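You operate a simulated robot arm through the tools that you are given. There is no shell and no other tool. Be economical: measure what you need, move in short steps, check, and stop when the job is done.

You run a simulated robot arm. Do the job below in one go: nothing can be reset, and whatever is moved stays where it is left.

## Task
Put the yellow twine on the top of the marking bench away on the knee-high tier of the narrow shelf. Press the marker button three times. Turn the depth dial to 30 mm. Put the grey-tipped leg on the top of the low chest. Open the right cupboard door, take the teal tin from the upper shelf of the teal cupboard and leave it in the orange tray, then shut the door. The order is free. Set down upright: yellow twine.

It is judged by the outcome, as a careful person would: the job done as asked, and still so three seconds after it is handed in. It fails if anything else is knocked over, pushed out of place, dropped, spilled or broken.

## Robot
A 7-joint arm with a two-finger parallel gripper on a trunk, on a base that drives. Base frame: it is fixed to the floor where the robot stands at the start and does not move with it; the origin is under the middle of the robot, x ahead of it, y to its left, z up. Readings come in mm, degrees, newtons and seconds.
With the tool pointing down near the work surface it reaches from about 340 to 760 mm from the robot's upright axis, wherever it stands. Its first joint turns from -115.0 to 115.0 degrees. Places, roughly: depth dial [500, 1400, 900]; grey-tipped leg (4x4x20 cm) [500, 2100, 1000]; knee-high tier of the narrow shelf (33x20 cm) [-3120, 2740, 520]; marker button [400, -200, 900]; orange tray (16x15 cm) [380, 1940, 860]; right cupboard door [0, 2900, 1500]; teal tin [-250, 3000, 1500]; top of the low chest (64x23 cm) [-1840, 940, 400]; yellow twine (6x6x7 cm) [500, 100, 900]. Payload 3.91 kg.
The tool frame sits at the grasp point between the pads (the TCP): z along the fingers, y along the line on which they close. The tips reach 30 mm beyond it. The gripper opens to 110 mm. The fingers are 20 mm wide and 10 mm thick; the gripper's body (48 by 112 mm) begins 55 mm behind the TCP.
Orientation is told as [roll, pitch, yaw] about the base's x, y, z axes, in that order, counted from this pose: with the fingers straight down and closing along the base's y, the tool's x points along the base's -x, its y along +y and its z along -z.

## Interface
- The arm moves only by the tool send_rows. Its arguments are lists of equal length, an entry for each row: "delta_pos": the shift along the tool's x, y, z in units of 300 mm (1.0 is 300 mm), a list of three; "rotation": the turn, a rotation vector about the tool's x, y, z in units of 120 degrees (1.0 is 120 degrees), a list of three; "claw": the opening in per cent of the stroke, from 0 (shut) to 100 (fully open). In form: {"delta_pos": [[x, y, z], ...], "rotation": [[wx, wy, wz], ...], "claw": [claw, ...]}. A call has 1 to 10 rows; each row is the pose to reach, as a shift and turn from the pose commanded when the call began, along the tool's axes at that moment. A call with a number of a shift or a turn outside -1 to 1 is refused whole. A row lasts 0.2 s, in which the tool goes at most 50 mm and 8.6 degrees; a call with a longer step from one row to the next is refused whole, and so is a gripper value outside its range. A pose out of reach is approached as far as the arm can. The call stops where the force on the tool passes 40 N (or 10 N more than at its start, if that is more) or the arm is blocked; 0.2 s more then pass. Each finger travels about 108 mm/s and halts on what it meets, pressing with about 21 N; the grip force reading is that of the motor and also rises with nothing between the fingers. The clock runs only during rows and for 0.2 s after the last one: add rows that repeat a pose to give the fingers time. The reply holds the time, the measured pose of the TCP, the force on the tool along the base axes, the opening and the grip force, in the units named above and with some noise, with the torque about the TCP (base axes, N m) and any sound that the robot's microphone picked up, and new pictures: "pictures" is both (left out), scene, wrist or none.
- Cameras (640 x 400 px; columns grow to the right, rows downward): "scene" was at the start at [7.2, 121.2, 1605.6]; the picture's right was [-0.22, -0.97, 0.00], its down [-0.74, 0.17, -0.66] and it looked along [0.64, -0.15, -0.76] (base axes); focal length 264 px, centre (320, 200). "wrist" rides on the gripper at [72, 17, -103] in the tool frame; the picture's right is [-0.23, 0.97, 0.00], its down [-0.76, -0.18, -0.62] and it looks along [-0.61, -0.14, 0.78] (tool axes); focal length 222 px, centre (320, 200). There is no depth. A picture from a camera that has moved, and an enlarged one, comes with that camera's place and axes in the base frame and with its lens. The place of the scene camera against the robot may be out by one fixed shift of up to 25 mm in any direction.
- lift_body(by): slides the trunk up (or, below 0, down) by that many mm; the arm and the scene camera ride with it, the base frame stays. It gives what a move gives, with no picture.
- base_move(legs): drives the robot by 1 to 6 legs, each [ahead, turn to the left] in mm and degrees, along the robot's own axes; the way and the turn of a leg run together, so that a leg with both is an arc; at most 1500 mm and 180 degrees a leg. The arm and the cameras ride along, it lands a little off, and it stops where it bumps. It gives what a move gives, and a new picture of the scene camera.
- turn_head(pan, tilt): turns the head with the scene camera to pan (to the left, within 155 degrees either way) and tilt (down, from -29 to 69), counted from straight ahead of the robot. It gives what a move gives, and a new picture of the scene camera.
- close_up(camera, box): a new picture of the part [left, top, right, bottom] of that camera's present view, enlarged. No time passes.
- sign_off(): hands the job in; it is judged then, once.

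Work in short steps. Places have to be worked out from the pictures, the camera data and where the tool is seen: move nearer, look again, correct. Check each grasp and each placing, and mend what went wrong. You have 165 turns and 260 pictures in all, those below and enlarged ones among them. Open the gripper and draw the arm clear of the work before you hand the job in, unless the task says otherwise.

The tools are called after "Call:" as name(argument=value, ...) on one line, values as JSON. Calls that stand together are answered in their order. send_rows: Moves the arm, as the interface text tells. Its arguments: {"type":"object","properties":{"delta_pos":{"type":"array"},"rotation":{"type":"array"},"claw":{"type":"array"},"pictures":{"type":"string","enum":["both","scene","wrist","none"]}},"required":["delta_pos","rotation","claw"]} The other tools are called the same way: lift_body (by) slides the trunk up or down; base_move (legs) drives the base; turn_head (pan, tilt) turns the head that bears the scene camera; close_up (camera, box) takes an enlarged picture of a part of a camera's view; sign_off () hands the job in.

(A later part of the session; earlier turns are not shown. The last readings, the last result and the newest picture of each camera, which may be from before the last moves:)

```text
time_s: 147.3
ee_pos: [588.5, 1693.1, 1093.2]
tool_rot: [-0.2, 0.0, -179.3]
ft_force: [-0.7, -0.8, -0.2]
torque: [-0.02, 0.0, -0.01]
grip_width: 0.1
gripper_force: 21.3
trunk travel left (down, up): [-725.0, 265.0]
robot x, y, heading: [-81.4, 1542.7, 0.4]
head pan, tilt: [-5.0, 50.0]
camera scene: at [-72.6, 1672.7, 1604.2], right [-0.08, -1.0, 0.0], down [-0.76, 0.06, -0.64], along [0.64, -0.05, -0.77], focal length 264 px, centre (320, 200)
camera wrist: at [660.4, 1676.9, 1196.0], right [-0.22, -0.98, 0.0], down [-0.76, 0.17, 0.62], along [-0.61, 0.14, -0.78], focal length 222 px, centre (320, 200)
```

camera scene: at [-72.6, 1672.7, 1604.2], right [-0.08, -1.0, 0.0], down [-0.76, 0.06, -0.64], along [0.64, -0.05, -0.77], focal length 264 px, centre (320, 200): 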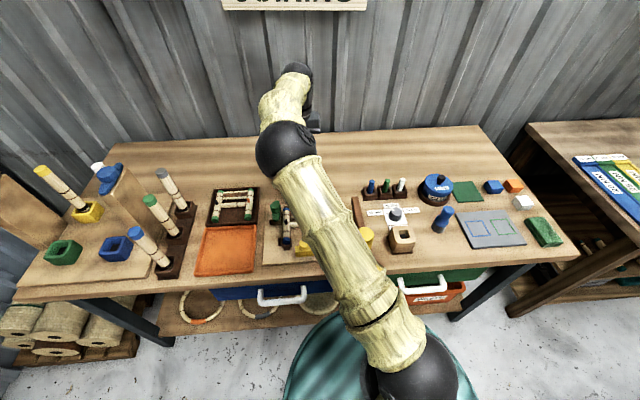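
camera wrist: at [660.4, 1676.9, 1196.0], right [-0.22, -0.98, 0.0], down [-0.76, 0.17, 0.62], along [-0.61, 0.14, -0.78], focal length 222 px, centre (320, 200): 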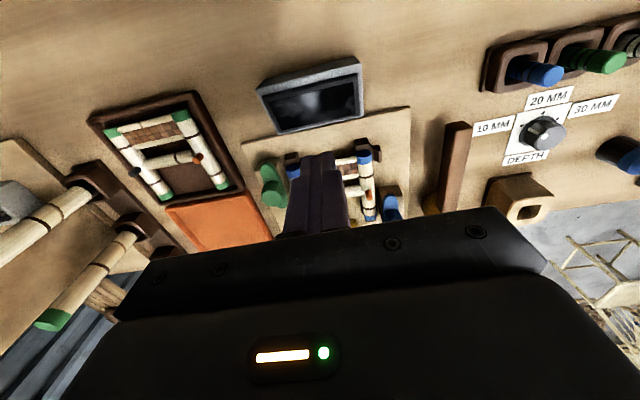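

I mirrored the sideways sign again (at this yaw, tool y is −base y), but the dial is in view now. I'll zoom in on it.

Call:
close_up(camera="wrist", box=[460, 70, 640, 190])

Call:
close_up(camera="scene", box=[340, 160, 460, 260])

Call:
close_up(camera="scene", box=[80, 140, 280, 290])

```text
3.33 times, centred on (550, 130) of wrist
camera zoom: at [660.4, 1676.9, 1196.0], right [-0.22, -0.98, 0.0], down [-0.76, 0.17, 0.62], along [-0.61, 0.14, -0.78], focal length 740 px, centre (-447, 433)
```

zoom: 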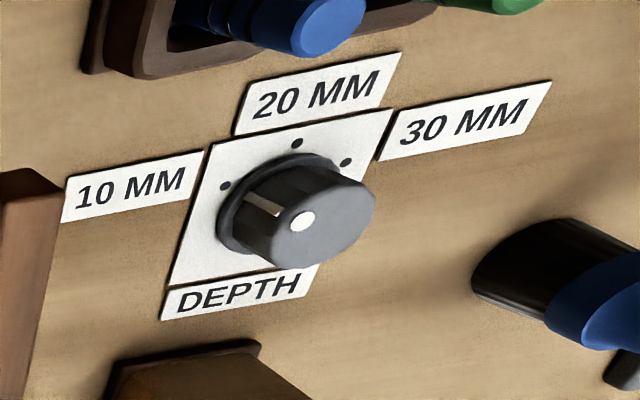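

```text
4.00 times, centred on (400, 210) of scene
camera zoom: at [-72.6, 1672.7, 1604.2], right [-0.08, -1.0, 0.0], down [-0.76, 0.06, -0.64], along [0.64, -0.05, -0.77], focal length 1055 px, centre (0, 160)
```

zoom: 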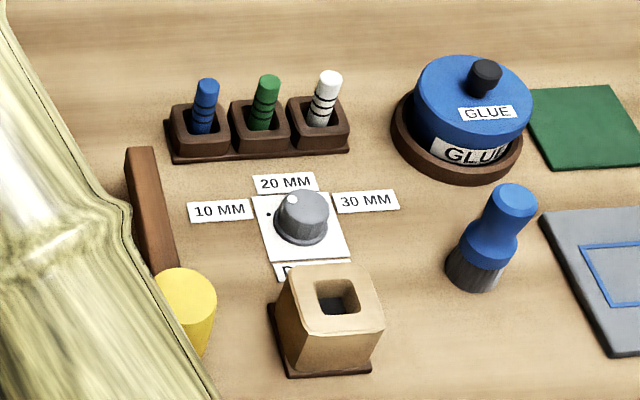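

```text
2.67 times, centred on (180, 215) of scene
camera zoom: at [-72.6, 1672.7, 1604.2], right [-0.08, -1.0, 0.0], down [-0.76, 0.06, -0.64], along [0.64, -0.05, -0.77], focal length 703 px, centre (693, 160)
```

zoom: 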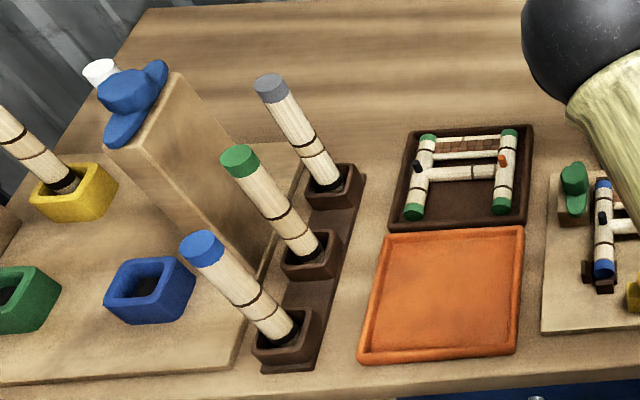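

The dial centre works out at about [457, 1380], with 10/20/30 at roughly +58°/0°/−58° from ahead, and the pointer is now near +40°. It needs about 100° clockwise. I'll go above it, yawing 45° the other way first.

Call:
send_rows(delta_pos=[[-0.055, 0.125, 0.02], [-0.11, 0.25, 0.04], [-0.165, 0.375, 0.06], [-0.22, 0.5, 0.08], [-0.275, 0.625, 0.1], [-0.33, 0.75, 0.12], [-0.385, 0.875, 0.14], [-0.437, 0.99, 0.15]], rotation=[[0, 0, -0.05], [0, 0, -0.1], [0, 0, -0.15], [0, 0, -0.2], [0, 0, -0.25], [0, 0, -0.3], [0, 0, -0.35], [0, 0, -0.375]], claw=[70, 70, 70, 70, 70, 70, 70, 70])

```text
time_s: 149.1
ee_pos: [459.2, 1394.1, 1046.2]
tool_rot: [-0.1, 0.3, -134.2]
ft_force: [0.1, -0.1, -0.6]
torque: [0.03, 0.01, 0.04]
grip_width: 77.0
gripper_force: 0.0
trunk travel left (down, up): [-725.0, 265.0]
robot x, y, heading: [-81.0, 1540.3, 0.5]
head pan, tilt: [-5.0, 50.0]
camera scene: at [-73.6, 1671.4, 1604.4], right [-0.08, -1.0, 0.0], down [-0.76, 0.06, -0.64], along [0.64, -0.05, -0.77], focal length 264 px, centre (320, 200)
camera wrist: at [521.6, 1434.6, 1150.6], right [0.54, -0.84, 0.0], down [-0.66, -0.42, 0.62], along [-0.52, -0.33, -0.78], focal length 222 px, centre (320, 200)
```

scene: 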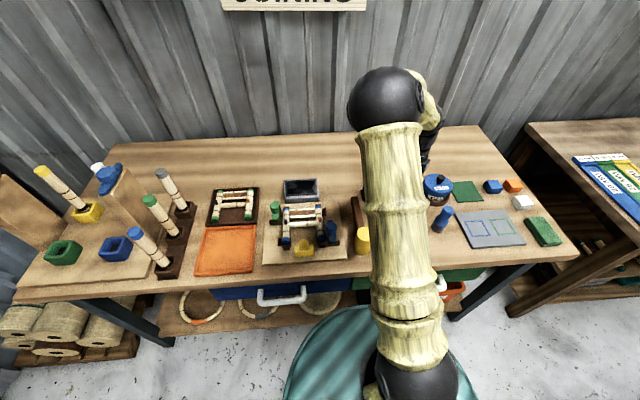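
wrist: 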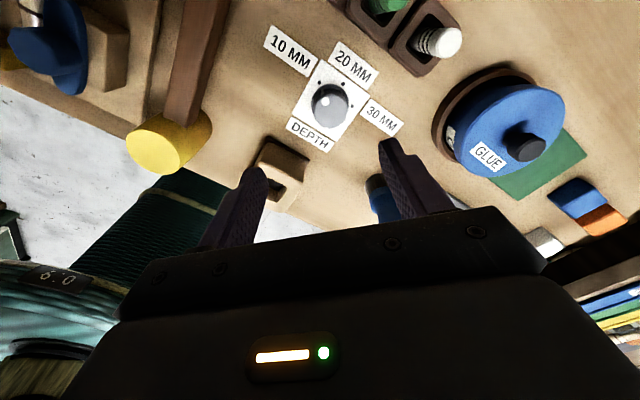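

I'll zoom in on the dial for an accurate centre and pointer angle.

Call:
close_up(camera="wrist", box=[230, 20, 430, 180])

```text
2.50 times, centred on (330, 100) of wrist
camera zoom: at [521.6, 1434.6, 1150.6], right [0.54, -0.84, 0.0], down [-0.66, -0.42, 0.62], along [-0.52, -0.33, -0.78], focal length 555 px, centre (295, 450)
```

zoom: 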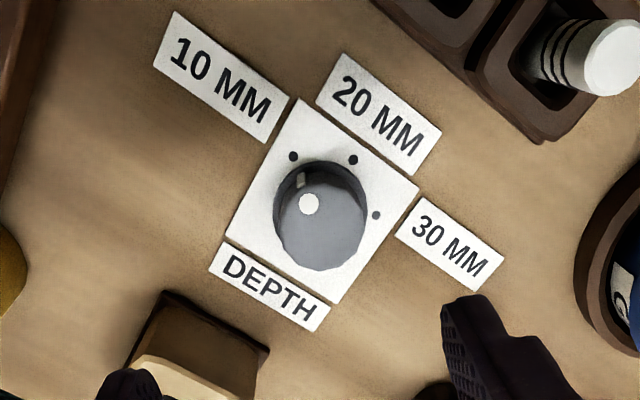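

The pointer is at 10 MM (about +60°), the dial centre is [462, 1383] and its top is at z≈883. I'll descend over it and grip lightly.

Call:
send_rows(delta_pos=[[-0.01, 0.016, 0.15], [-0.019, 0.033, 0.3], [-0.019, 0.033, 0.42], [-0.019, 0.033, 0.497], [-0.019, 0.033, 0.497]], rotation=[[0, 0, 0], [0, 0, 0], [0, 0, 0], [0, 0, 0], [0, 0, 0]], claw=[70, 70, 70, 70, 70], pictures="wrist")

```text
time_s: 150.3
ee_pos: [461.6, 1382.4, 898.2]
tool_rot: [-0.1, 0.2, -134.4]
ft_force: [-0.8, 0.4, -0.2]
torque: [-0.03, 0.01, -0.01]
grip_width: 77.0
gripper_force: 0.0
trunk travel left (down, up): [-725.0, 265.0]
robot x, y, heading: [-79.5, 1540.6, 0.3]
head pan, tilt: [-5.0, 50.0]
camera wrist: at [524.1, 1423.9, 1002.0], right [0.54, -0.84, 0.0], down [-0.66, -0.42, 0.62], along [-0.53, -0.33, -0.78], focal length 222 px, centre (320, 200)
```

wrist: 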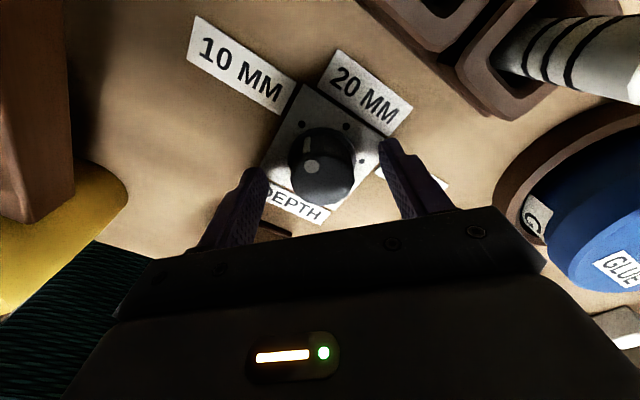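

The knob is between the fingers. I'll close on it.

Call:
send_rows(delta_pos=[[0, 0, 0], [0, 0, 0], [0, 0, 0]], rotation=[[0, 0, 0], [0, 0, 0], [0, 0, 0]], claw=[0, 0, 0], pictures="none")

Call:
send_rows(delta_pos=[[0, 0, 0], [0, 0, 0], [0, 0, 0], [0, 0, 0], [0, 0, 0], [0, 0, 0], [0, 0, 0], [0, 0, 0]], rotation=[[0, 0, 0.0625], [0, 0, 0.125], [0, 0, 0.1875], [0, 0, 0.25], [0, 0, 0.3125], [0, 0, 0.375], [0, 0, 0.4375], [0, 0, 0.5]], claw=[0, 0, 0, 0, 0, 0, 0, 0], pictures="wrist")

```text
time_s: 151.1
ee_pos: [462.9, 1381.6, 898.5]
tool_rot: [-0.1, 0.2, -134.4]
ft_force: [4.6, -3.5, -2.1]
torque: [-0.51, -0.65, 0.0]
grip_width: 38.2
gripper_force: 45.0
trunk travel left (down, up): [-725.0, 265.0]
robot x, y, heading: [-77.1, 1538.7, 0.4]
head pan, tilt: [-5.0, 50.0]
```

```text
time_s: 152.9
ee_pos: [463.3, 1381.0, 897.5]
tool_rot: [-0.3, 0.1, 165.4]
ft_force: [9.6, -12.3, 3.1]
torque: [-1.0, -0.99, -0.01]
grip_width: 38.3
gripper_force: 44.8
trunk travel left (down, up): [-725.0, 265.0]
robot x, y, heading: [-81.6, 1542.5, 0.5]
head pan, tilt: [-5.0, 50.0]
camera wrist: at [528.3, 1347.8, 1002.0], right [-0.47, -0.89, 0.0], down [-0.69, 0.36, 0.62], along [-0.55, 0.29, -0.78], focal length 222 px, centre (320, 200)
```

wrist: 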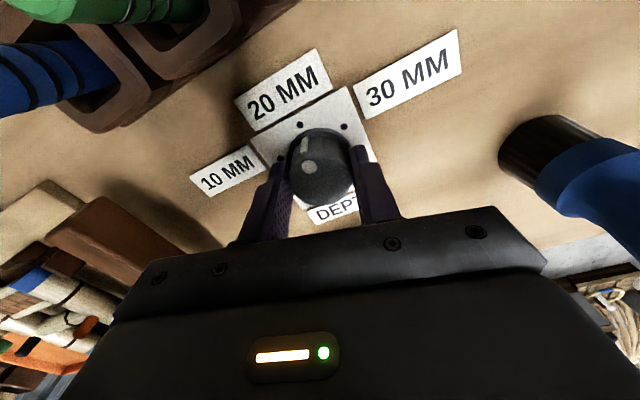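

Turned 60° and the pointer now faces 20 MM. Another 60° clockwise should bring it to 30.

Call:
send_rows(delta_pos=[[0, 0, 0], [0, 0, 0], [0, 0, 0], [0, 0, 0], [0, 0, 0], [0, 0, 0], [0, 0, 0], [0, 0, 0]], rotation=[[0, 0, 0.0625], [0, 0, 0.125], [0, 0, 0.1875], [0, 0, 0.25], [0, 0, 0.3125], [0, 0, 0.375], [0, 0, 0.4375], [0, 0, 0.5]], claw=[0, 0, 0, 0, 0, 0, 0, 0], pictures="none")

Call:
close_up(camera="wrist", box=[200, 40, 460, 240])

```text
time_s: 154.7
ee_pos: [462.3, 1380.4, 898.7]
tool_rot: [-0.1, -0.1, 105.5]
ft_force: [6.6, -18.8, 4.6]
torque: [-1.41, -0.21, 0.05]
grip_width: 38.6
gripper_force: 44.4
trunk travel left (down, up): [-725.0, 265.0]
robot x, y, heading: [-76.8, 1544.5, 0.3]
head pan, tilt: [-5.0, 50.0]
```

```text
2.00 times, centred on (330, 140) of wrist
camera zoom: at [464.9, 1307.6, 1001.8], right [-1.0, -0.04, 0.0], down [-0.03, 0.78, 0.62], along [-0.02, 0.62, -0.78], focal length 444 px, centre (300, 320)
```

zoom: 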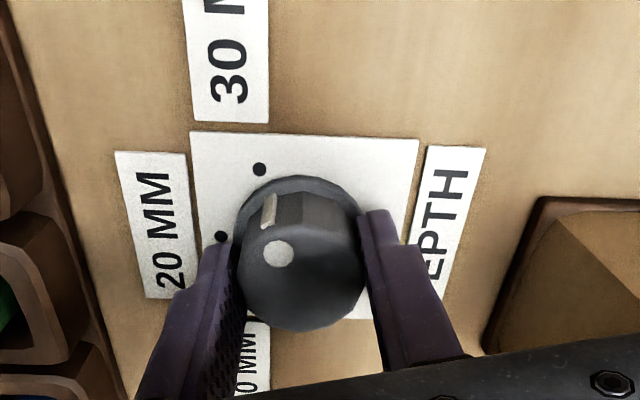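

The pointer lines up with the 30 MM dot. I'll open slightly, rise straight up, and check.

Call:
send_rows(delta_pos=[[0, 0, 0], [0, 0, 0], [0, 0, -0.05], [0, 0, -0.15], [0, 0, -0.3], [0, 0, -0.4]], rotation=[[0, 0, 0], [0, 0, 0], [0, 0, 0], [0, 0, 0], [0, 0, 0], [0, 0, 0]], claw=[55, 55, 55, 55, 55, 55], pictures="none")

Call:
close_up(camera="wrist", box=[230, 20, 430, 180])

```text
time_s: 156.1
ee_pos: [463.5, 1383.6, 1020.0]
tool_rot: [-0.1, -0.2, 105.4]
ft_force: [0.2, -0.3, -0.3]
torque: [-0.02, -0.04, 0.01]
grip_width: 60.4
gripper_force: 0.3
trunk travel left (down, up): [-725.0, 265.0]
robot x, y, heading: [-77.5, 1543.5, 0.4]
head pan, tilt: [-5.0, 50.0]
```

```text
2.50 times, centred on (330, 100) of wrist
camera zoom: at [464.4, 1309.0, 1122.7], right [-1.0, -0.04, 0.0], down [-0.03, 0.78, 0.63], along [-0.03, 0.63, -0.78], focal length 555 px, centre (295, 450)
```

zoom: 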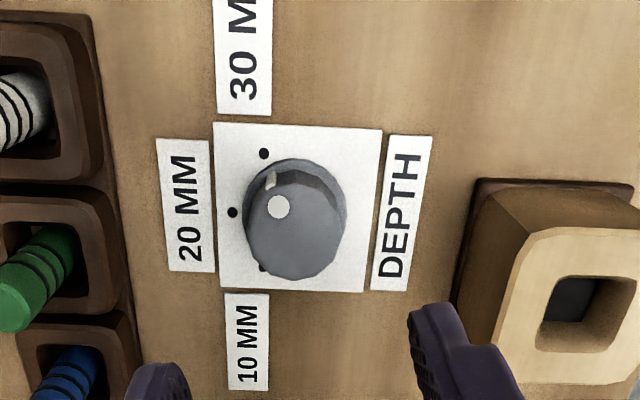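

The dial reads 30 MM. Next I'll raise and centre the arm, turn towards the leg's end of the bench, and glance at the low chest on the way.

Call:
send_rows(delta_pos=[[0, 0, -0.1], [0, 0, -0.2], [0, 0, -0.3], [0, 0, -0.4], [0, 0, -0.45], [0, 0, -0.45], [0, 0, -0.45], [0, 0, -0.45], [0, 0, -0.45]], rotation=[[0, 0, -0.07], [0, 0, -0.14], [0, 0, -0.21], [0, 0, -0.28], [0, 0, -0.35], [0, 0, -0.42], [0, 0, -0.49], [0, 0, -0.56], [0, 0, -0.62]], claw=[55, 55, 55, 55, 55, 55, 55, 55, 55], pictures="none")

Call:
base_move(legs=[[-150, 0], [0, 89.6]])

Call:
turn_head(pan=110, tilt=35)

Call:
close_up(camera="scene", box=[200, 80, 440, 280])

```text
time_s: 158.1
ee_pos: [463.8, 1382.7, 1153.1]
tool_rot: [-0.2, 0.0, -179.8]
ft_force: [1.0, 0.9, -0.4]
torque: [-0.03, 0.0, -0.02]
grip_width: 60.5
gripper_force: 0.1
trunk travel left (down, up): [-725.0, 265.0]
robot x, y, heading: [-78.8, 1544.2, 0.6]
head pan, tilt: [-5.0, 50.0]
```

```text
time_s: 163.3
ee_pos: [-68.6, 2081.8, 1153.3]
tool_rot: [-0.2, 0.2, -90.4]
ft_force: [0.4, -0.9, -0.3]
torque: [0.0, -0.03, -0.04]
grip_width: 60.5
gripper_force: 0.0
trunk travel left (down, up): [-725.0, 265.0]
robot x, y, heading: [-232.1, 1538.4, 90.2]
head pan, tilt: [-5.0, 50.0]
camera scene: at [-386.0, 1541.8, 1604.3], right [1.0, -0.09, 0.0], down [-0.07, -0.76, -0.64], along [0.06, 0.64, -0.77], focal length 264 px, centre (320, 200)
```

scene: 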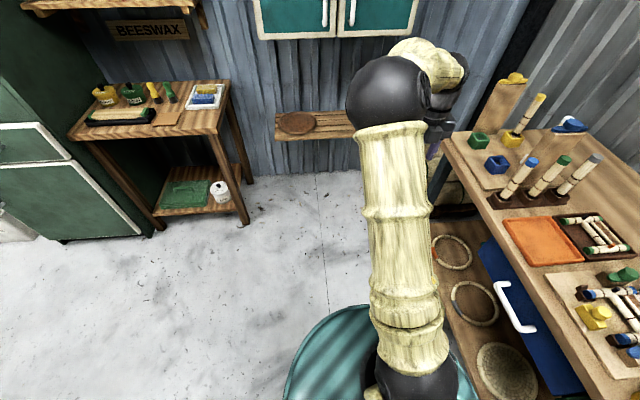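

```text
time_s: 165.2
ee_pos: [-68.9, 2080.6, 1153.5]
tool_rot: [-0.2, 0.0, -90.5]
ft_force: [0.0, -0.3, -0.4]
torque: [0.03, 0.01, 0.0]
grip_width: 60.4
gripper_force: 0.1
trunk travel left (down, up): [-725.0, 265.0]
robot x, y, heading: [-231.4, 1536.0, 90.0]
head pan, tilt: [110.0, 35.0]
camera scene: at [-475.2, 1434.9, 1626.0], right [-0.34, 0.94, 0.0], down [0.54, 0.2, -0.82], along [-0.77, -0.28, -0.57], focal length 264 px, centre (320, 200)
```

scene: 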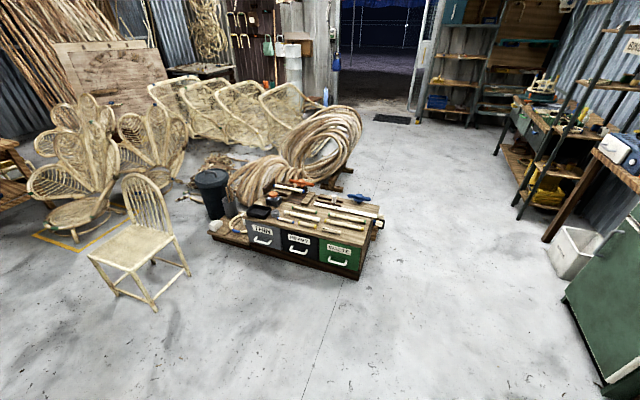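

```text
2.00 times, centred on (320, 180) of scene
camera zoom: at [-475.2, 1434.9, 1626.0], right [-0.34, 0.94, 0.0], down [0.54, 0.2, -0.82], along [-0.77, -0.28, -0.57], focal length 527 px, centre (320, 240)
```

zoom: 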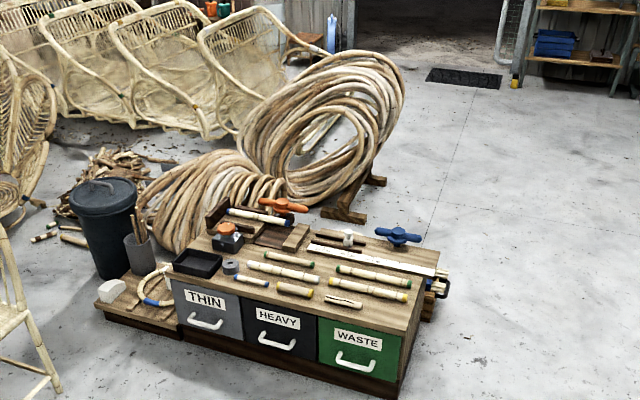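

The chest top has free space at its front-right corner, so a standing leg gripped near the top will fit there. Now I'll drive to face the grey-tipped leg.

Call:
base_move(legs=[[530, 0], [0, -90], [130, 0]])

Call:
turn_head(pan=0, tilt=45)

Call:
close_up(camera="wrist", box=[0, 0, 640, 400])

```text
time_s: 173.1
ee_pos: [434.2, 1896.6, 1154.6]
tool_rot: [-0.2, 0.2, 178.5]
ft_force: [0.1, -0.7, 0.1]
torque: [0.03, 0.01, -0.04]
grip_width: 60.4
gripper_force: 0.1
trunk travel left (down, up): [-725.0, 265.0]
robot x, y, heading: [-100.4, 2068.7, -0.8]
head pan, tilt: [110.0, 35.0]
camera scene: at [-200.0, 2289.7, 1626.0], right [0.94, 0.33, 0.0], down [0.19, -0.54, -0.82], along [-0.27, 0.77, -0.57], focal length 264 px, centre (320, 200)
```

scene: 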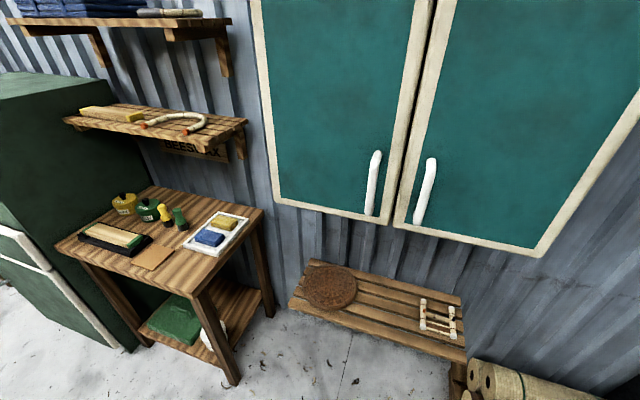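

```text
time_s: 174.9
ee_pos: [435.2, 1894.5, 1153.9]
tool_rot: [-0.3, 0.3, 178.5]
ft_force: [0.5, 0.0, 0.0]
torque: [0.03, 0.04, -0.02]
grip_width: 60.7
gripper_force: 0.0
trunk travel left (down, up): [-725.0, 265.0]
robot x, y, heading: [-99.7, 2069.5, -0.7]
head pan, tilt: [0.0, 45.0]
camera scene: at [-87.9, 2205.7, 1611.2], right [-0.01, -1.0, 0.0], down [-0.71, 0.01, -0.71], along [0.71, -0.01, -0.71], focal length 264 px, centre (320, 200)
```

scene: 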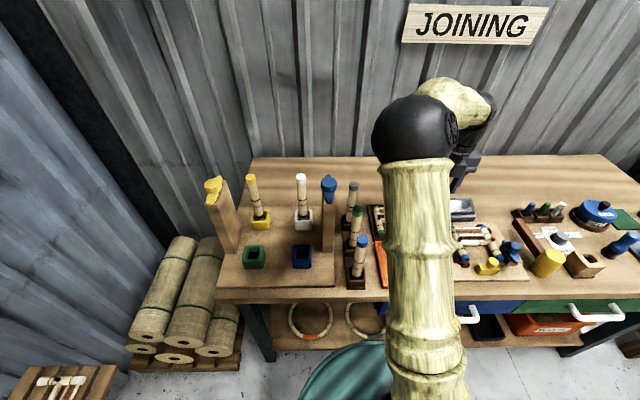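

```text
1.00 times, centred on (320, 200) of wrist
camera zoom: at [506.9, 1877.8, 1257.0], right [-0.25, -0.97, 0.0], down [-0.76, 0.2, 0.62], along [-0.6, 0.16, -0.78], focal length 222 px, centre (320, 200)
```

zoom: 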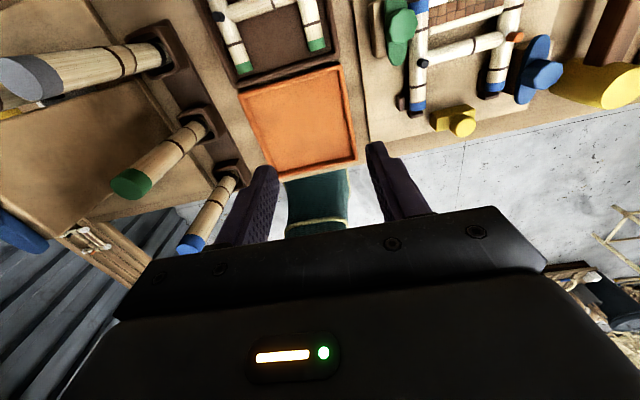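

The grey leg stands at about [531, 2103] with its top at ≈1050, a tall slab to its left, and the green leg about 100 mm in front. I'll turn the tool to close along x (camera on the clear side) above it.

Call:
send_rows(delta_pos=[[0.032, 0, -0.05], [0.064, -0.07, -0.1], [0.096, -0.14, -0.15], [0.13, -0.21, -0.2], [0.16, -0.29, -0.2], [0.19, -0.37, -0.2], [0.22, -0.45, -0.2], [0.25, -0.53, -0.2], [0.29, -0.61, -0.2], [0.32, -0.683, -0.2]], rotation=[[0, 0, 0.07], [0, 0, 0.14], [0, 0, 0.21], [0, 0, 0.28], [0, 0, 0.35], [0, 0, 0.42], [0, 0, 0.49], [0, 0, 0.56], [0, 0, 0.63], [0, 0, 0.7]], claw=[60, 60, 60, 60, 60, 60, 60, 60, 60, 60])

```text
time_s: 177.1
ee_pos: [537.0, 2098.3, 1214.0]
tool_rot: [0.0, -0.2, 94.4]
ft_force: [-0.1, 0.0, -0.5]
torque: [-0.02, 0.0, 0.0]
grip_width: 66.4
gripper_force: 0.0
trunk travel left (down, up): [-725.0, 265.0]
robot x, y, heading: [-99.9, 2068.8, -0.8]
head pan, tilt: [0.0, 45.0]
camera scene: at [-87.6, 2206.3, 1611.1], right [-0.01, -1.0, 0.0], down [-0.71, 0.01, -0.71], along [0.71, -0.01, -0.71], focal length 264 px, centre (320, 200)
camera wrist: at [525.1, 2025.7, 1318.1], right [-0.99, 0.15, 0.0], down [0.12, 0.77, 0.63], along [0.1, 0.62, -0.78], focal length 222 px, centre (320, 200)
```

scene: 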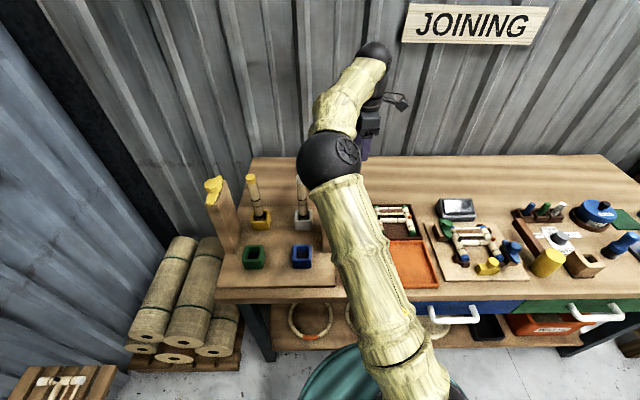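
wrist: 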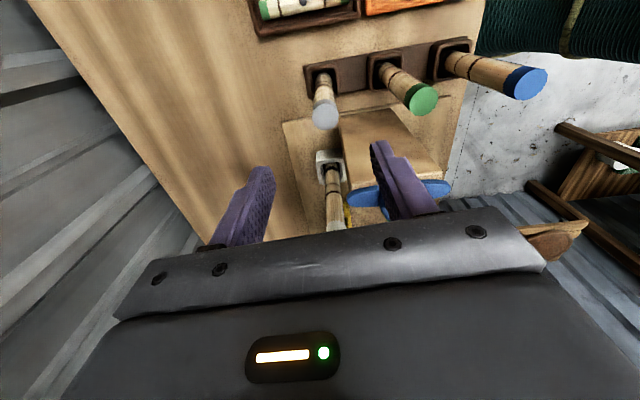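

The leg axis is at [534, 2109] and nicely vertical. I'll descend 184 mm over its top and grip.

Call:
send_rows(delta_pos=[[-0.037, 0.005, 0.15], [-0.037, 0.005, 0.3], [-0.037, 0.005, 0.45], [-0.037, 0.005, 0.56], [-0.037, 0.005, 0.613], [-0.037, 0.005, 0.613], [-0.037, 0.005, 0.613], [-0.037, 0.005, 0.613]], rotation=[[0, 0, 0], [0, 0, 0], [0, 0, 0], [0, 0, 0], [0, 0, 0], [0, 0, 0], [0, 0, 0], [0, 0, 0]], claw=[60, 60, 60, 60, 60, 0, 0, 0], pictures="wrist")

```text
time_s: 178.9
ee_pos: [534.8, 2108.8, 1030.7]
tool_rot: [-0.1, -0.3, 94.4]
ft_force: [-0.9, -0.5, -1.0]
torque: [-0.01, 0.27, 0.02]
grip_width: 30.0
gripper_force: 20.7
trunk travel left (down, up): [-725.0, 265.0]
robot x, y, heading: [-101.3, 2069.4, -1.0]
head pan, tilt: [0.0, 45.0]
camera wrist: at [523.3, 2036.4, 1133.3], right [-0.99, 0.15, 0.0], down [0.12, 0.77, 0.63], along [0.09, 0.62, -0.78], focal length 222 px, centre (320, 200)
```

wrist: 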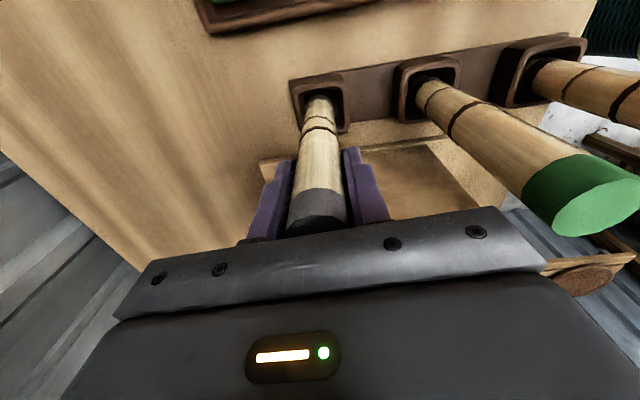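

The leg is gripped (30 mm thick). I'll lift it straight out with the trunk.

Call:
lift_body(by=240)

Call:
turn_head(pan=0, tilt=40)

```text
time_s: 181.4
ee_pos: [535.9, 2107.8, 1269.5]
tool_rot: [0.0, -0.2, 94.4]
ft_force: [-0.2, -0.2, -1.0]
torque: [0.03, 0.01, -0.03]
grip_width: 30.2
gripper_force: 20.7
trunk travel left (down, up): [-965.0, 25.0]
robot x, y, heading: [-101.8, 2065.2, -0.9]
head pan, tilt: [0.0, 45.0]
```

```text
time_s: 182.1
ee_pos: [534.7, 2108.2, 1270.0]
tool_rot: [-0.1, -0.3, 94.5]
ft_force: [0.0, 0.1, -0.3]
torque: [0.03, 0.03, -0.02]
grip_width: 30.2
gripper_force: 21.5
trunk travel left (down, up): [-965.0, 25.0]
robot x, y, heading: [-104.3, 2066.0, -0.9]
head pan, tilt: [0.0, 40.0]
camera scene: at [-84.0, 2205.7, 1858.4], right [-0.01, -1.0, 0.0], down [-0.64, 0.01, -0.77], along [0.77, -0.01, -0.64], focal length 264 px, centre (320, 200)
```

scene: 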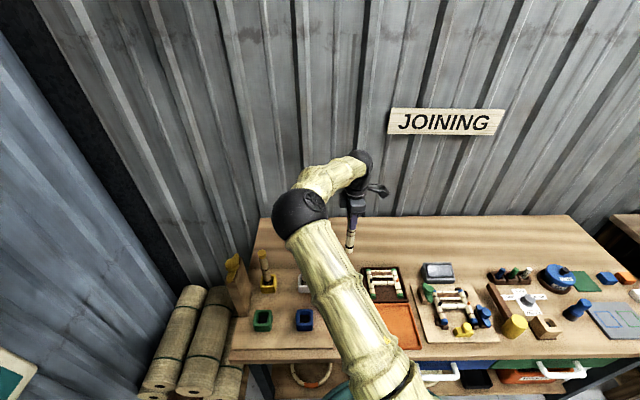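

The leg is out and clear. I'll back away from the bench and drive round to face the low chest's free corner, about [-1790, 1200].

Call:
base_move(legs=[[-700, 0], [0, -102.3], [870, 0], [0, -76.8]])

Call:
turn_head(pan=0, tilt=55)

```text
time_s: 197.8
ee_pos: [-1661.2, 1205.0, 1270.1]
tool_rot: [-0.1, -0.2, -86.3]
ft_force: [0.6, 0.7, -0.9]
torque: [-0.03, 0.03, -0.01]
grip_width: 30.1
gripper_force: 21.2
trunk travel left (down, up): [-965.0, 25.0]
robot x, y, heading: [-1020.2, 1235.4, 177.9]
head pan, tilt: [0.0, 40.0]
camera scene: at [-1061.9, 1070.6, 1858.4], right [0.03, 1.0, 0.0], down [0.64, -0.02, -0.77], along [-0.77, 0.02, -0.64], focal length 264 px, centre (320, 200)
```

scene: 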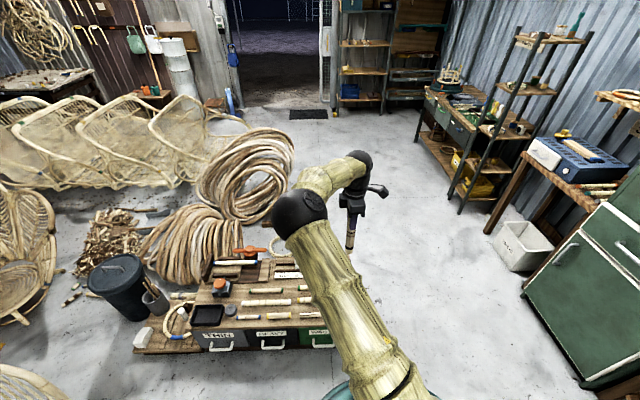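

```text
time_s: 198.6
ee_pos: [-1660.0, 1205.7, 1270.2]
tool_rot: [-0.1, -0.2, -86.4]
ft_force: [0.4, 0.0, -0.3]
torque: [0.0, 0.04, 0.0]
grip_width: 30.0
gripper_force: 20.9
trunk travel left (down, up): [-965.0, 25.0]
robot x, y, heading: [-1023.4, 1238.1, 177.9]
head pan, tilt: [0.0, 55.0]
camera scene: at [-1048.9, 1070.0, 1837.8], right [0.03, 1.0, 0.0], down [0.82, -0.03, -0.57], along [-0.57, 0.02, -0.82], focal length 264 px, centre (320, 200)
```

scene: 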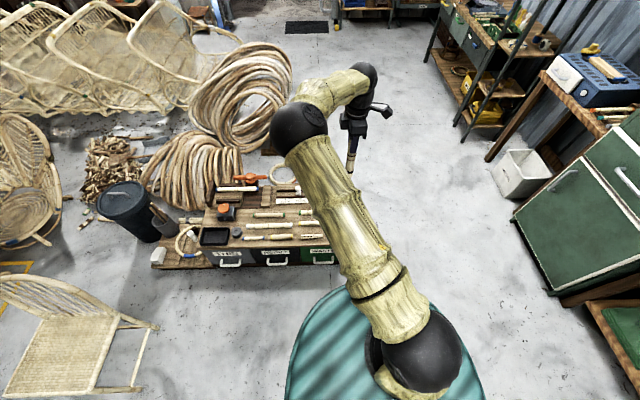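

I'll lower the trunk in two steps so the leg's foot ends up well above chest level, then view the chest top with the wrist camera.

Call:
lift_body(by=-400)

Call:
lift_body(by=-130)

Call:
send_rows(delta_pos=[[0, 0, 0]], rotation=[[0, 0, 0]], claw=[0])

```text
time_s: 202.4
ee_pos: [-1660.7, 1205.9, 871.0]
tool_rot: [-0.1, -0.2, -86.3]
ft_force: [-0.1, -0.2, -0.3]
torque: [0.0, 0.03, 0.0]
grip_width: 30.1
gripper_force: 20.3
trunk travel left (down, up): [-565.0, 425.0]
robot x, y, heading: [-1023.9, 1235.0, 178.2]
head pan, tilt: [0.0, 55.0]
```

```text
time_s: 204.0
ee_pos: [-1660.1, 1207.0, 740.6]
tool_rot: [-0.1, -0.3, -86.3]
ft_force: [0.6, 0.1, -1.7]
torque: [-0.03, -0.02, 0.01]
grip_width: 30.1
gripper_force: 21.3
trunk travel left (down, up): [-435.0, 555.0]
robot x, y, heading: [-1019.4, 1241.4, 178.2]
head pan, tilt: [0.0, 55.0]
```

```text
time_s: 204.4
ee_pos: [-1660.8, 1205.4, 740.7]
tool_rot: [-0.1, -0.1, -86.4]
ft_force: [0.2, 0.2, -0.4]
torque: [-0.02, 0.0, 0.0]
grip_width: 30.1
gripper_force: 20.9
trunk travel left (down, up): [-435.0, 555.0]
robot x, y, heading: [-1024.2, 1238.1, 178.1]
head pan, tilt: [0.0, 55.0]
camera scene: at [-1048.8, 1070.0, 1307.8], right [0.03, 1.0, 0.0], down [0.82, -0.03, -0.57], along [-0.57, 0.02, -0.82], focal length 264 px, centre (320, 200)
camera wrist: at [-1648.3, 1281.5, 843.5], right [0.99, -0.17, 0.0], down [-0.13, -0.77, 0.63], along [-0.1, -0.62, -0.78], focal length 222 px, centre (320, 200)
```

scene: 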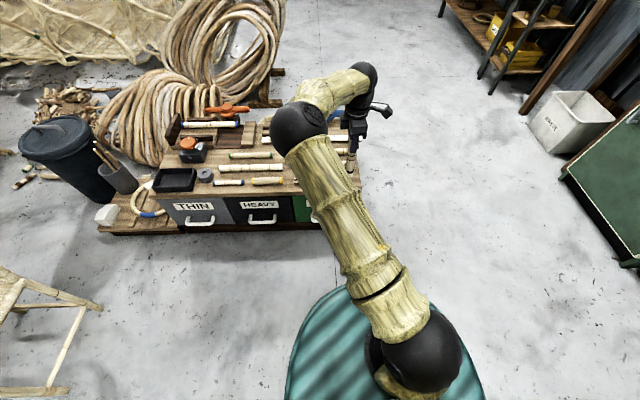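
wrist: 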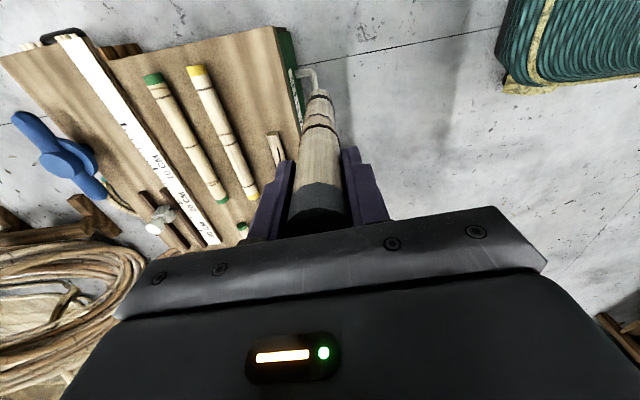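

The free corner spans x −1855…−1720 and y 1125…1285, so the target is [-1790, 1207]. I'll drive 129 mm ahead and lower the trunk 140 mm.

Call:
base_move(legs=[[129, 0]])

Call:
lift_body(by=-145)

Call:
close_up(camera="wrist", box=[120, 0, 520, 250])

```text
time_s: 205.7
ee_pos: [-1791.6, 1209.4, 740.5]
tool_rot: [-0.1, -0.1, -86.3]
ft_force: [-0.4, 0.0, -0.9]
torque: [-0.02, -0.03, 0.01]
grip_width: 30.1
gripper_force: 21.3
trunk travel left (down, up): [-435.0, 555.0]
robot x, y, heading: [-1152.9, 1242.4, 178.3]
head pan, tilt: [0.0, 55.0]
camera scene: at [-1179.5, 1074.0, 1307.7], right [0.03, 1.0, 0.0], down [0.82, -0.02, -0.57], along [-0.57, 0.02, -0.82], focal length 264 px, centre (320, 200)
```

scene: 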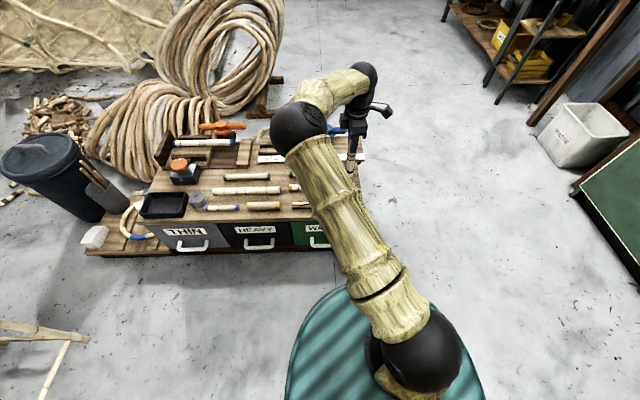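

```text
time_s: 207.4
ee_pos: [-1792.6, 1208.4, 595.8]
tool_rot: [-0.1, -0.1, -86.4]
ft_force: [-1.4, 0.9, -1.0]
torque: [0.04, 0.0, 0.03]
grip_width: 30.0
gripper_force: 20.9
trunk travel left (down, up): [-290.0, 700.0]
robot x, y, heading: [-1154.1, 1235.6, 178.1]
head pan, tilt: [0.0, 55.0]
```

```text
1.60 times, centred on (320, 125) of wrist
camera zoom: at [-1779.1, 1285.1, 698.5], right [0.99, -0.16, 0.0], down [-0.13, -0.77, 0.63], along [-0.1, -0.62, -0.78], focal length 355 px, centre (320, 320)
```

zoom: 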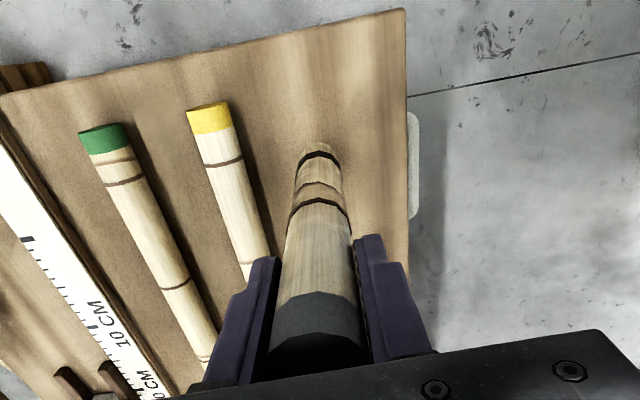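

The foot is over clear wood. I'll lower it in small steps to contact.

Call:
send_rows(delta_pos=[[0, 0, 0.04], [0, 0, 0.06], [0, 0, 0.07], [0, 0, 0.08], [0, 0, 0.087], [0, 0, 0.093], [0, 0, 0.1], [0, 0, 0.107]], rotation=[[0, 0, 0], [0, 0, 0], [0, 0, 0], [0, 0, 0], [0, 0, 0], [0, 0, 0], [0, 0, 0], [0, 0, 0]], claw=[0, 0, 0, 0, 0, 0, 0, 0], pictures="wrist")

```text
time_s: 209.2
ee_pos: [-1790.9, 1210.4, 563.9]
tool_rot: [-0.2, -0.2, -86.2]
ft_force: [0.0, -0.8, 3.9]
torque: [-0.12, -0.12, 0.01]
grip_width: 29.8
gripper_force: 21.3
trunk travel left (down, up): [-290.0, 700.0]
robot x, y, heading: [-1152.0, 1237.8, 178.3]
head pan, tilt: [0.0, 55.0]
camera wrist: at [-1778.8, 1284.9, 667.1], right [0.99, -0.16, 0.0], down [-0.13, -0.77, 0.63], along [-0.1, -0.62, -0.78], focal length 222 px, centre (320, 200)
```

wrist: 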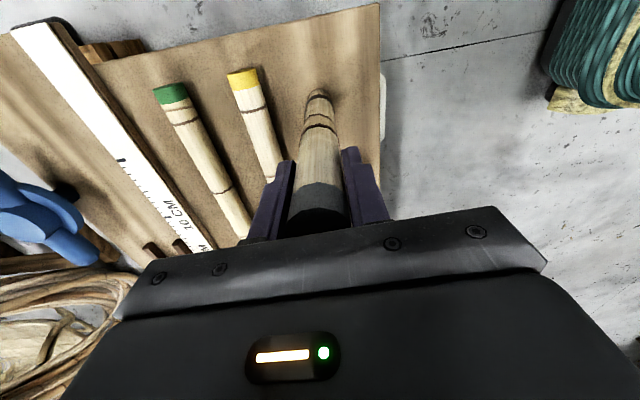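

Contact is light (about 4 N). I'll open evenly and rise straight up.

Call:
send_rows(delta_pos=[[0, 0, 0.003], [0, 0, 0.003], [0, 0, 0.003], [0, 0, 0.003]], rotation=[[0, 0, 0], [0, 0, 0], [0, 0, 0], [0, 0, 0]], claw=[32, 40, 55, 60], pictures="none")

Call:
send_rows(delta_pos=[[0, 0, -0.06], [0, 0, -0.15], [0, 0, -0.28], [0, 0, -0.42], [0, 0, -0.56]], rotation=[[0, 0, 0], [0, 0, 0], [0, 0, 0], [0, 0, 0], [0, 0, 0]], claw=[60, 60, 60, 60, 60])

```text
time_s: 210.2
ee_pos: [-1791.2, 1208.4, 562.1]
tool_rot: [-0.1, -0.1, -86.3]
ft_force: [0.3, -0.2, -0.1]
torque: [0.01, 0.02, 0.0]
grip_width: 66.1
gripper_force: 0.0
trunk travel left (down, up): [-290.0, 700.0]
robot x, y, heading: [-1151.5, 1240.8, 178.3]
head pan, tilt: [0.0, 55.0]
```

```text
time_s: 211.4
ee_pos: [-1790.8, 1210.9, 730.6]
tool_rot: [-0.1, -0.2, -86.4]
ft_force: [-0.3, 0.1, 0.0]
torque: [0.04, -0.03, 0.02]
grip_width: 65.8
gripper_force: 0.0
trunk travel left (down, up): [-290.0, 700.0]
robot x, y, heading: [-1157.3, 1240.3, 178.2]
head pan, tilt: [0.0, 55.0]
camera scene: at [-1179.4, 1074.0, 1162.7], right [0.03, 1.0, 0.0], down [0.82, -0.02, -0.57], along [-0.57, 0.02, -0.82], focal length 264 px, centre (320, 200)
camera wrist: at [-1778.8, 1286.3, 833.0], right [0.99, -0.17, 0.0], down [-0.13, -0.77, 0.63], along [-0.1, -0.62, -0.78], focal length 222 px, centre (320, 200)
```

scene: 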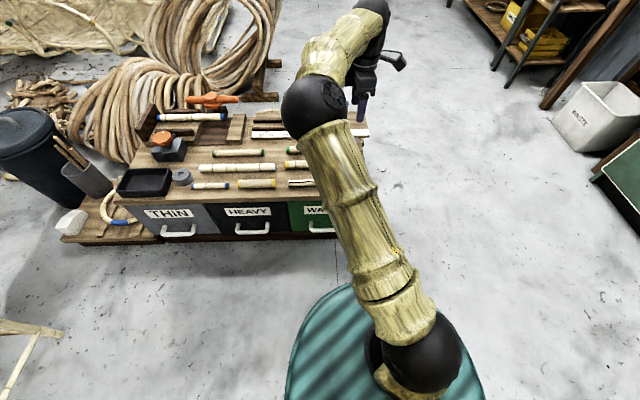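
wrist: 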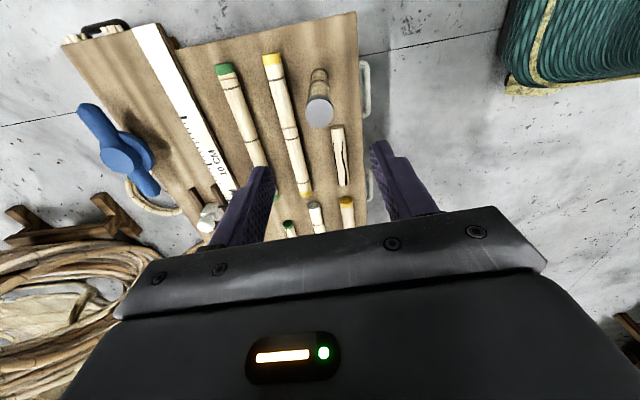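

The leg stands upright on the chest. Now for the cupboard: raise the trunk, turn the tool so the camera will be on top, and drive to stand before it.

Call:
lift_body(by=400)

Call:
send_rows(delta_pos=[[0, 0, 0], [0, 0, 0], [0, 0, 0], [0, 0, 0], [0, 0, 0], [0, 0, 0], [0, 0, 0], [0, 0, 0], [0, 0, 0], [0, 0, 0]], rotation=[[0, 0, -0.07], [0, 0, -0.14], [0, 0, -0.21], [0, 0, -0.28], [0, 0, -0.35], [0, 0, -0.42], [0, 0, -0.49], [0, 0, -0.56], [0, 0, -0.63], [0, 0, -0.7]], claw=[60, 60, 60, 60, 60, 60, 60, 60, 60, 60], pictures="none")

Call:
base_move(legs=[[-300, 0], [0, -121.5], [900, 0], [0, 33.4]])

Call:
turn_head(pan=0, tilt=15)

```text
time_s: 215.2
ee_pos: [-1791.3, 1210.2, 1129.5]
tool_rot: [-0.1, -0.1, -86.3]
ft_force: [-1.0, -0.2, 0.4]
torque: [0.01, 0.0, -0.02]
grip_width: 66.1
gripper_force: 0.1
trunk travel left (down, up): [-690.0, 300.0]
robot x, y, heading: [-1152.1, 1239.5, 178.1]
head pan, tilt: [0.0, 55.0]
```

```text
time_s: 217.4
ee_pos: [-1791.8, 1211.5, 1129.1]
tool_rot: [-0.2, 0.2, -2.2]
ft_force: [0.0, 0.4, 0.8]
torque: [0.02, 0.03, 0.01]
grip_width: 65.9
gripper_force: 0.0
trunk travel left (down, up): [-690.0, 300.0]
robot x, y, heading: [-1154.1, 1238.6, 178.2]
head pan, tilt: [0.0, 55.0]
```

```text
time_s: 230.4
ee_pos: [-408.1, 2620.5, 1130.0]
tool_rot: [-0.2, 0.1, -90.6]
ft_force: [-0.4, 0.8, 0.3]
torque: [0.0, -0.04, -0.01]
grip_width: 66.1
gripper_force: 0.0
trunk travel left (down, up): [-690.0, 300.0]
robot x, y, heading: [-359.8, 1983.5, 89.9]
head pan, tilt: [0.0, 55.0]
camera scene: at [-522.2, 1981.6, 1562.7], right [1.0, 0.0, 0.0], down [0.0, -0.82, -0.57], along [0.0, 0.57, -0.82], focal length 264 px, centre (320, 200)
```

scene: 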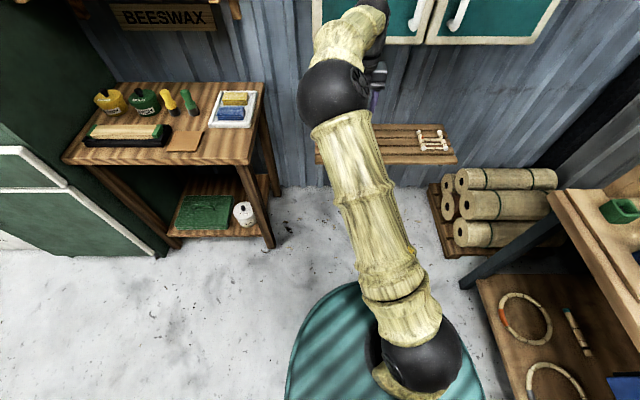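

```text
time_s: 231.5
ee_pos: [-410.1, 2619.5, 1130.0]
tool_rot: [-0.2, 0.1, -90.5]
ft_force: [0.6, 0.6, -0.7]
torque: [0.0, 0.0, -0.02]
grip_width: 66.2
gripper_force: 0.2
trunk travel left (down, up): [-690.0, 300.0]
robot x, y, heading: [-358.6, 1984.5, 90.3]
head pan, tilt: [0.0, 15.0]
camera scene: at [-522.0, 2003.0, 1622.9], right [1.0, 0.0, 0.0], down [0.0, -0.26, -0.97], along [0.0, 0.97, -0.26], focal length 264 px, centre (320, 200)
```

scene: 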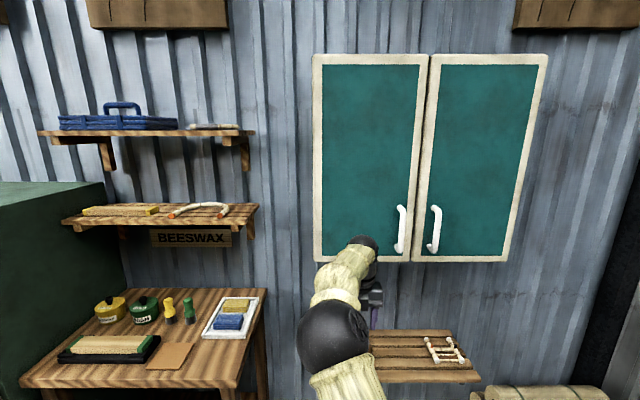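

Measured: right door spans x −186…166, z 1150…1840, handle bar near x≈−135, z 1215–1365. I'll tilt the tool to horizontal, pointing ahead, while rising to z≈1290.

Call:
send_rows(delta_pos=[[0, 0, -0.06], [0, 0, -0.12], [0, 0, -0.18], [0, 0, -0.24], [0, 0, -0.3], [0, 0, -0.36], [0, 0, -0.42], [0, 0, -0.48], [0, 0, -0.53]], rotation=[[0, 0.07, 0], [0, 0.14, 0], [0, 0.21, 0], [0, 0.28, 0], [0, 0.35, 0], [0, 0.42, 0], [0, 0.49, 0], [0, 0.56, 0], [0, 0.625, 0]], claw=[60, 60, 60, 60, 60, 60, 60, 60, 60], pictures="none")

Call:
send_rows(delta_pos=[[0, 0, 0], [0, 0, 0], [0, 0, 0]], rotation=[[0, 0.06, 0], [0, 0.125, 0], [0, 0.125, 0]], claw=[60, 60, 60])

```text
time_s: 233.7
ee_pos: [-380.0, 2621.4, 1286.7]
tool_rot: [8.2, 75.0, -86.4]
ft_force: [-0.5, 0.0, -0.3]
torque: [-0.01, 0.0, -0.04]
grip_width: 66.1
gripper_force: 0.0
out of reach, approached as far as the arm can: row 8
trunk travel left (down, up): [-690.0, 300.0]
robot x, y, heading: [-360.1, 1985.3, 90.3]
head pan, tilt: [0.0, 15.0]
stopped in row 9: the arm was blocked; the commanded pose is now the measured one
```

```text
time_s: 234.5
ee_pos: [-379.5, 2623.7, 1287.0]
tool_rot: [96.8, 87.9, 2.5]
ft_force: [-0.7, -0.8, -0.7]
torque: [-0.01, 0.0, 0.02]
grip_width: 66.3
gripper_force: 0.0
trunk travel left (down, up): [-690.0, 300.0]
robot x, y, heading: [-361.4, 1981.4, 90.2]
head pan, tilt: [0.0, 15.0]
camera scene: at [-522.5, 2002.6, 1623.0], right [1.0, 0.0, 0.0], down [0.0, -0.26, -0.97], along [0.0, 0.97, -0.26], focal length 264 px, centre (320, 200)
camera wrist: at [-374.0, 2520.0, 1359.2], right [0.98, -0.07, -0.19], down [-0.2, -0.61, -0.77], along [-0.06, 0.79, -0.61], focal length 222 px, centre (320, 200)
```

scene: 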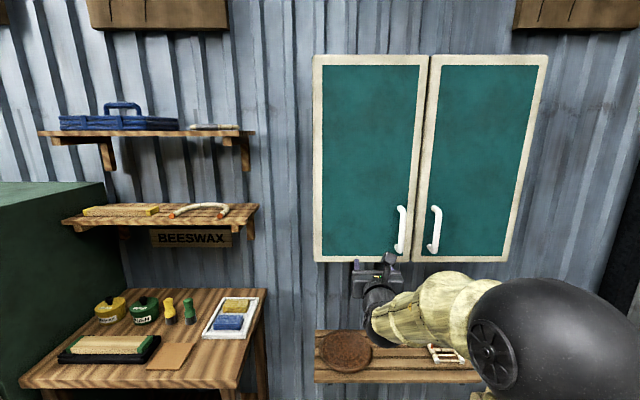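
wrist: 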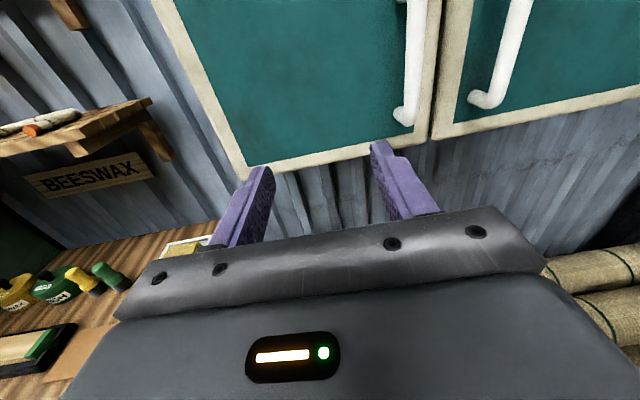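

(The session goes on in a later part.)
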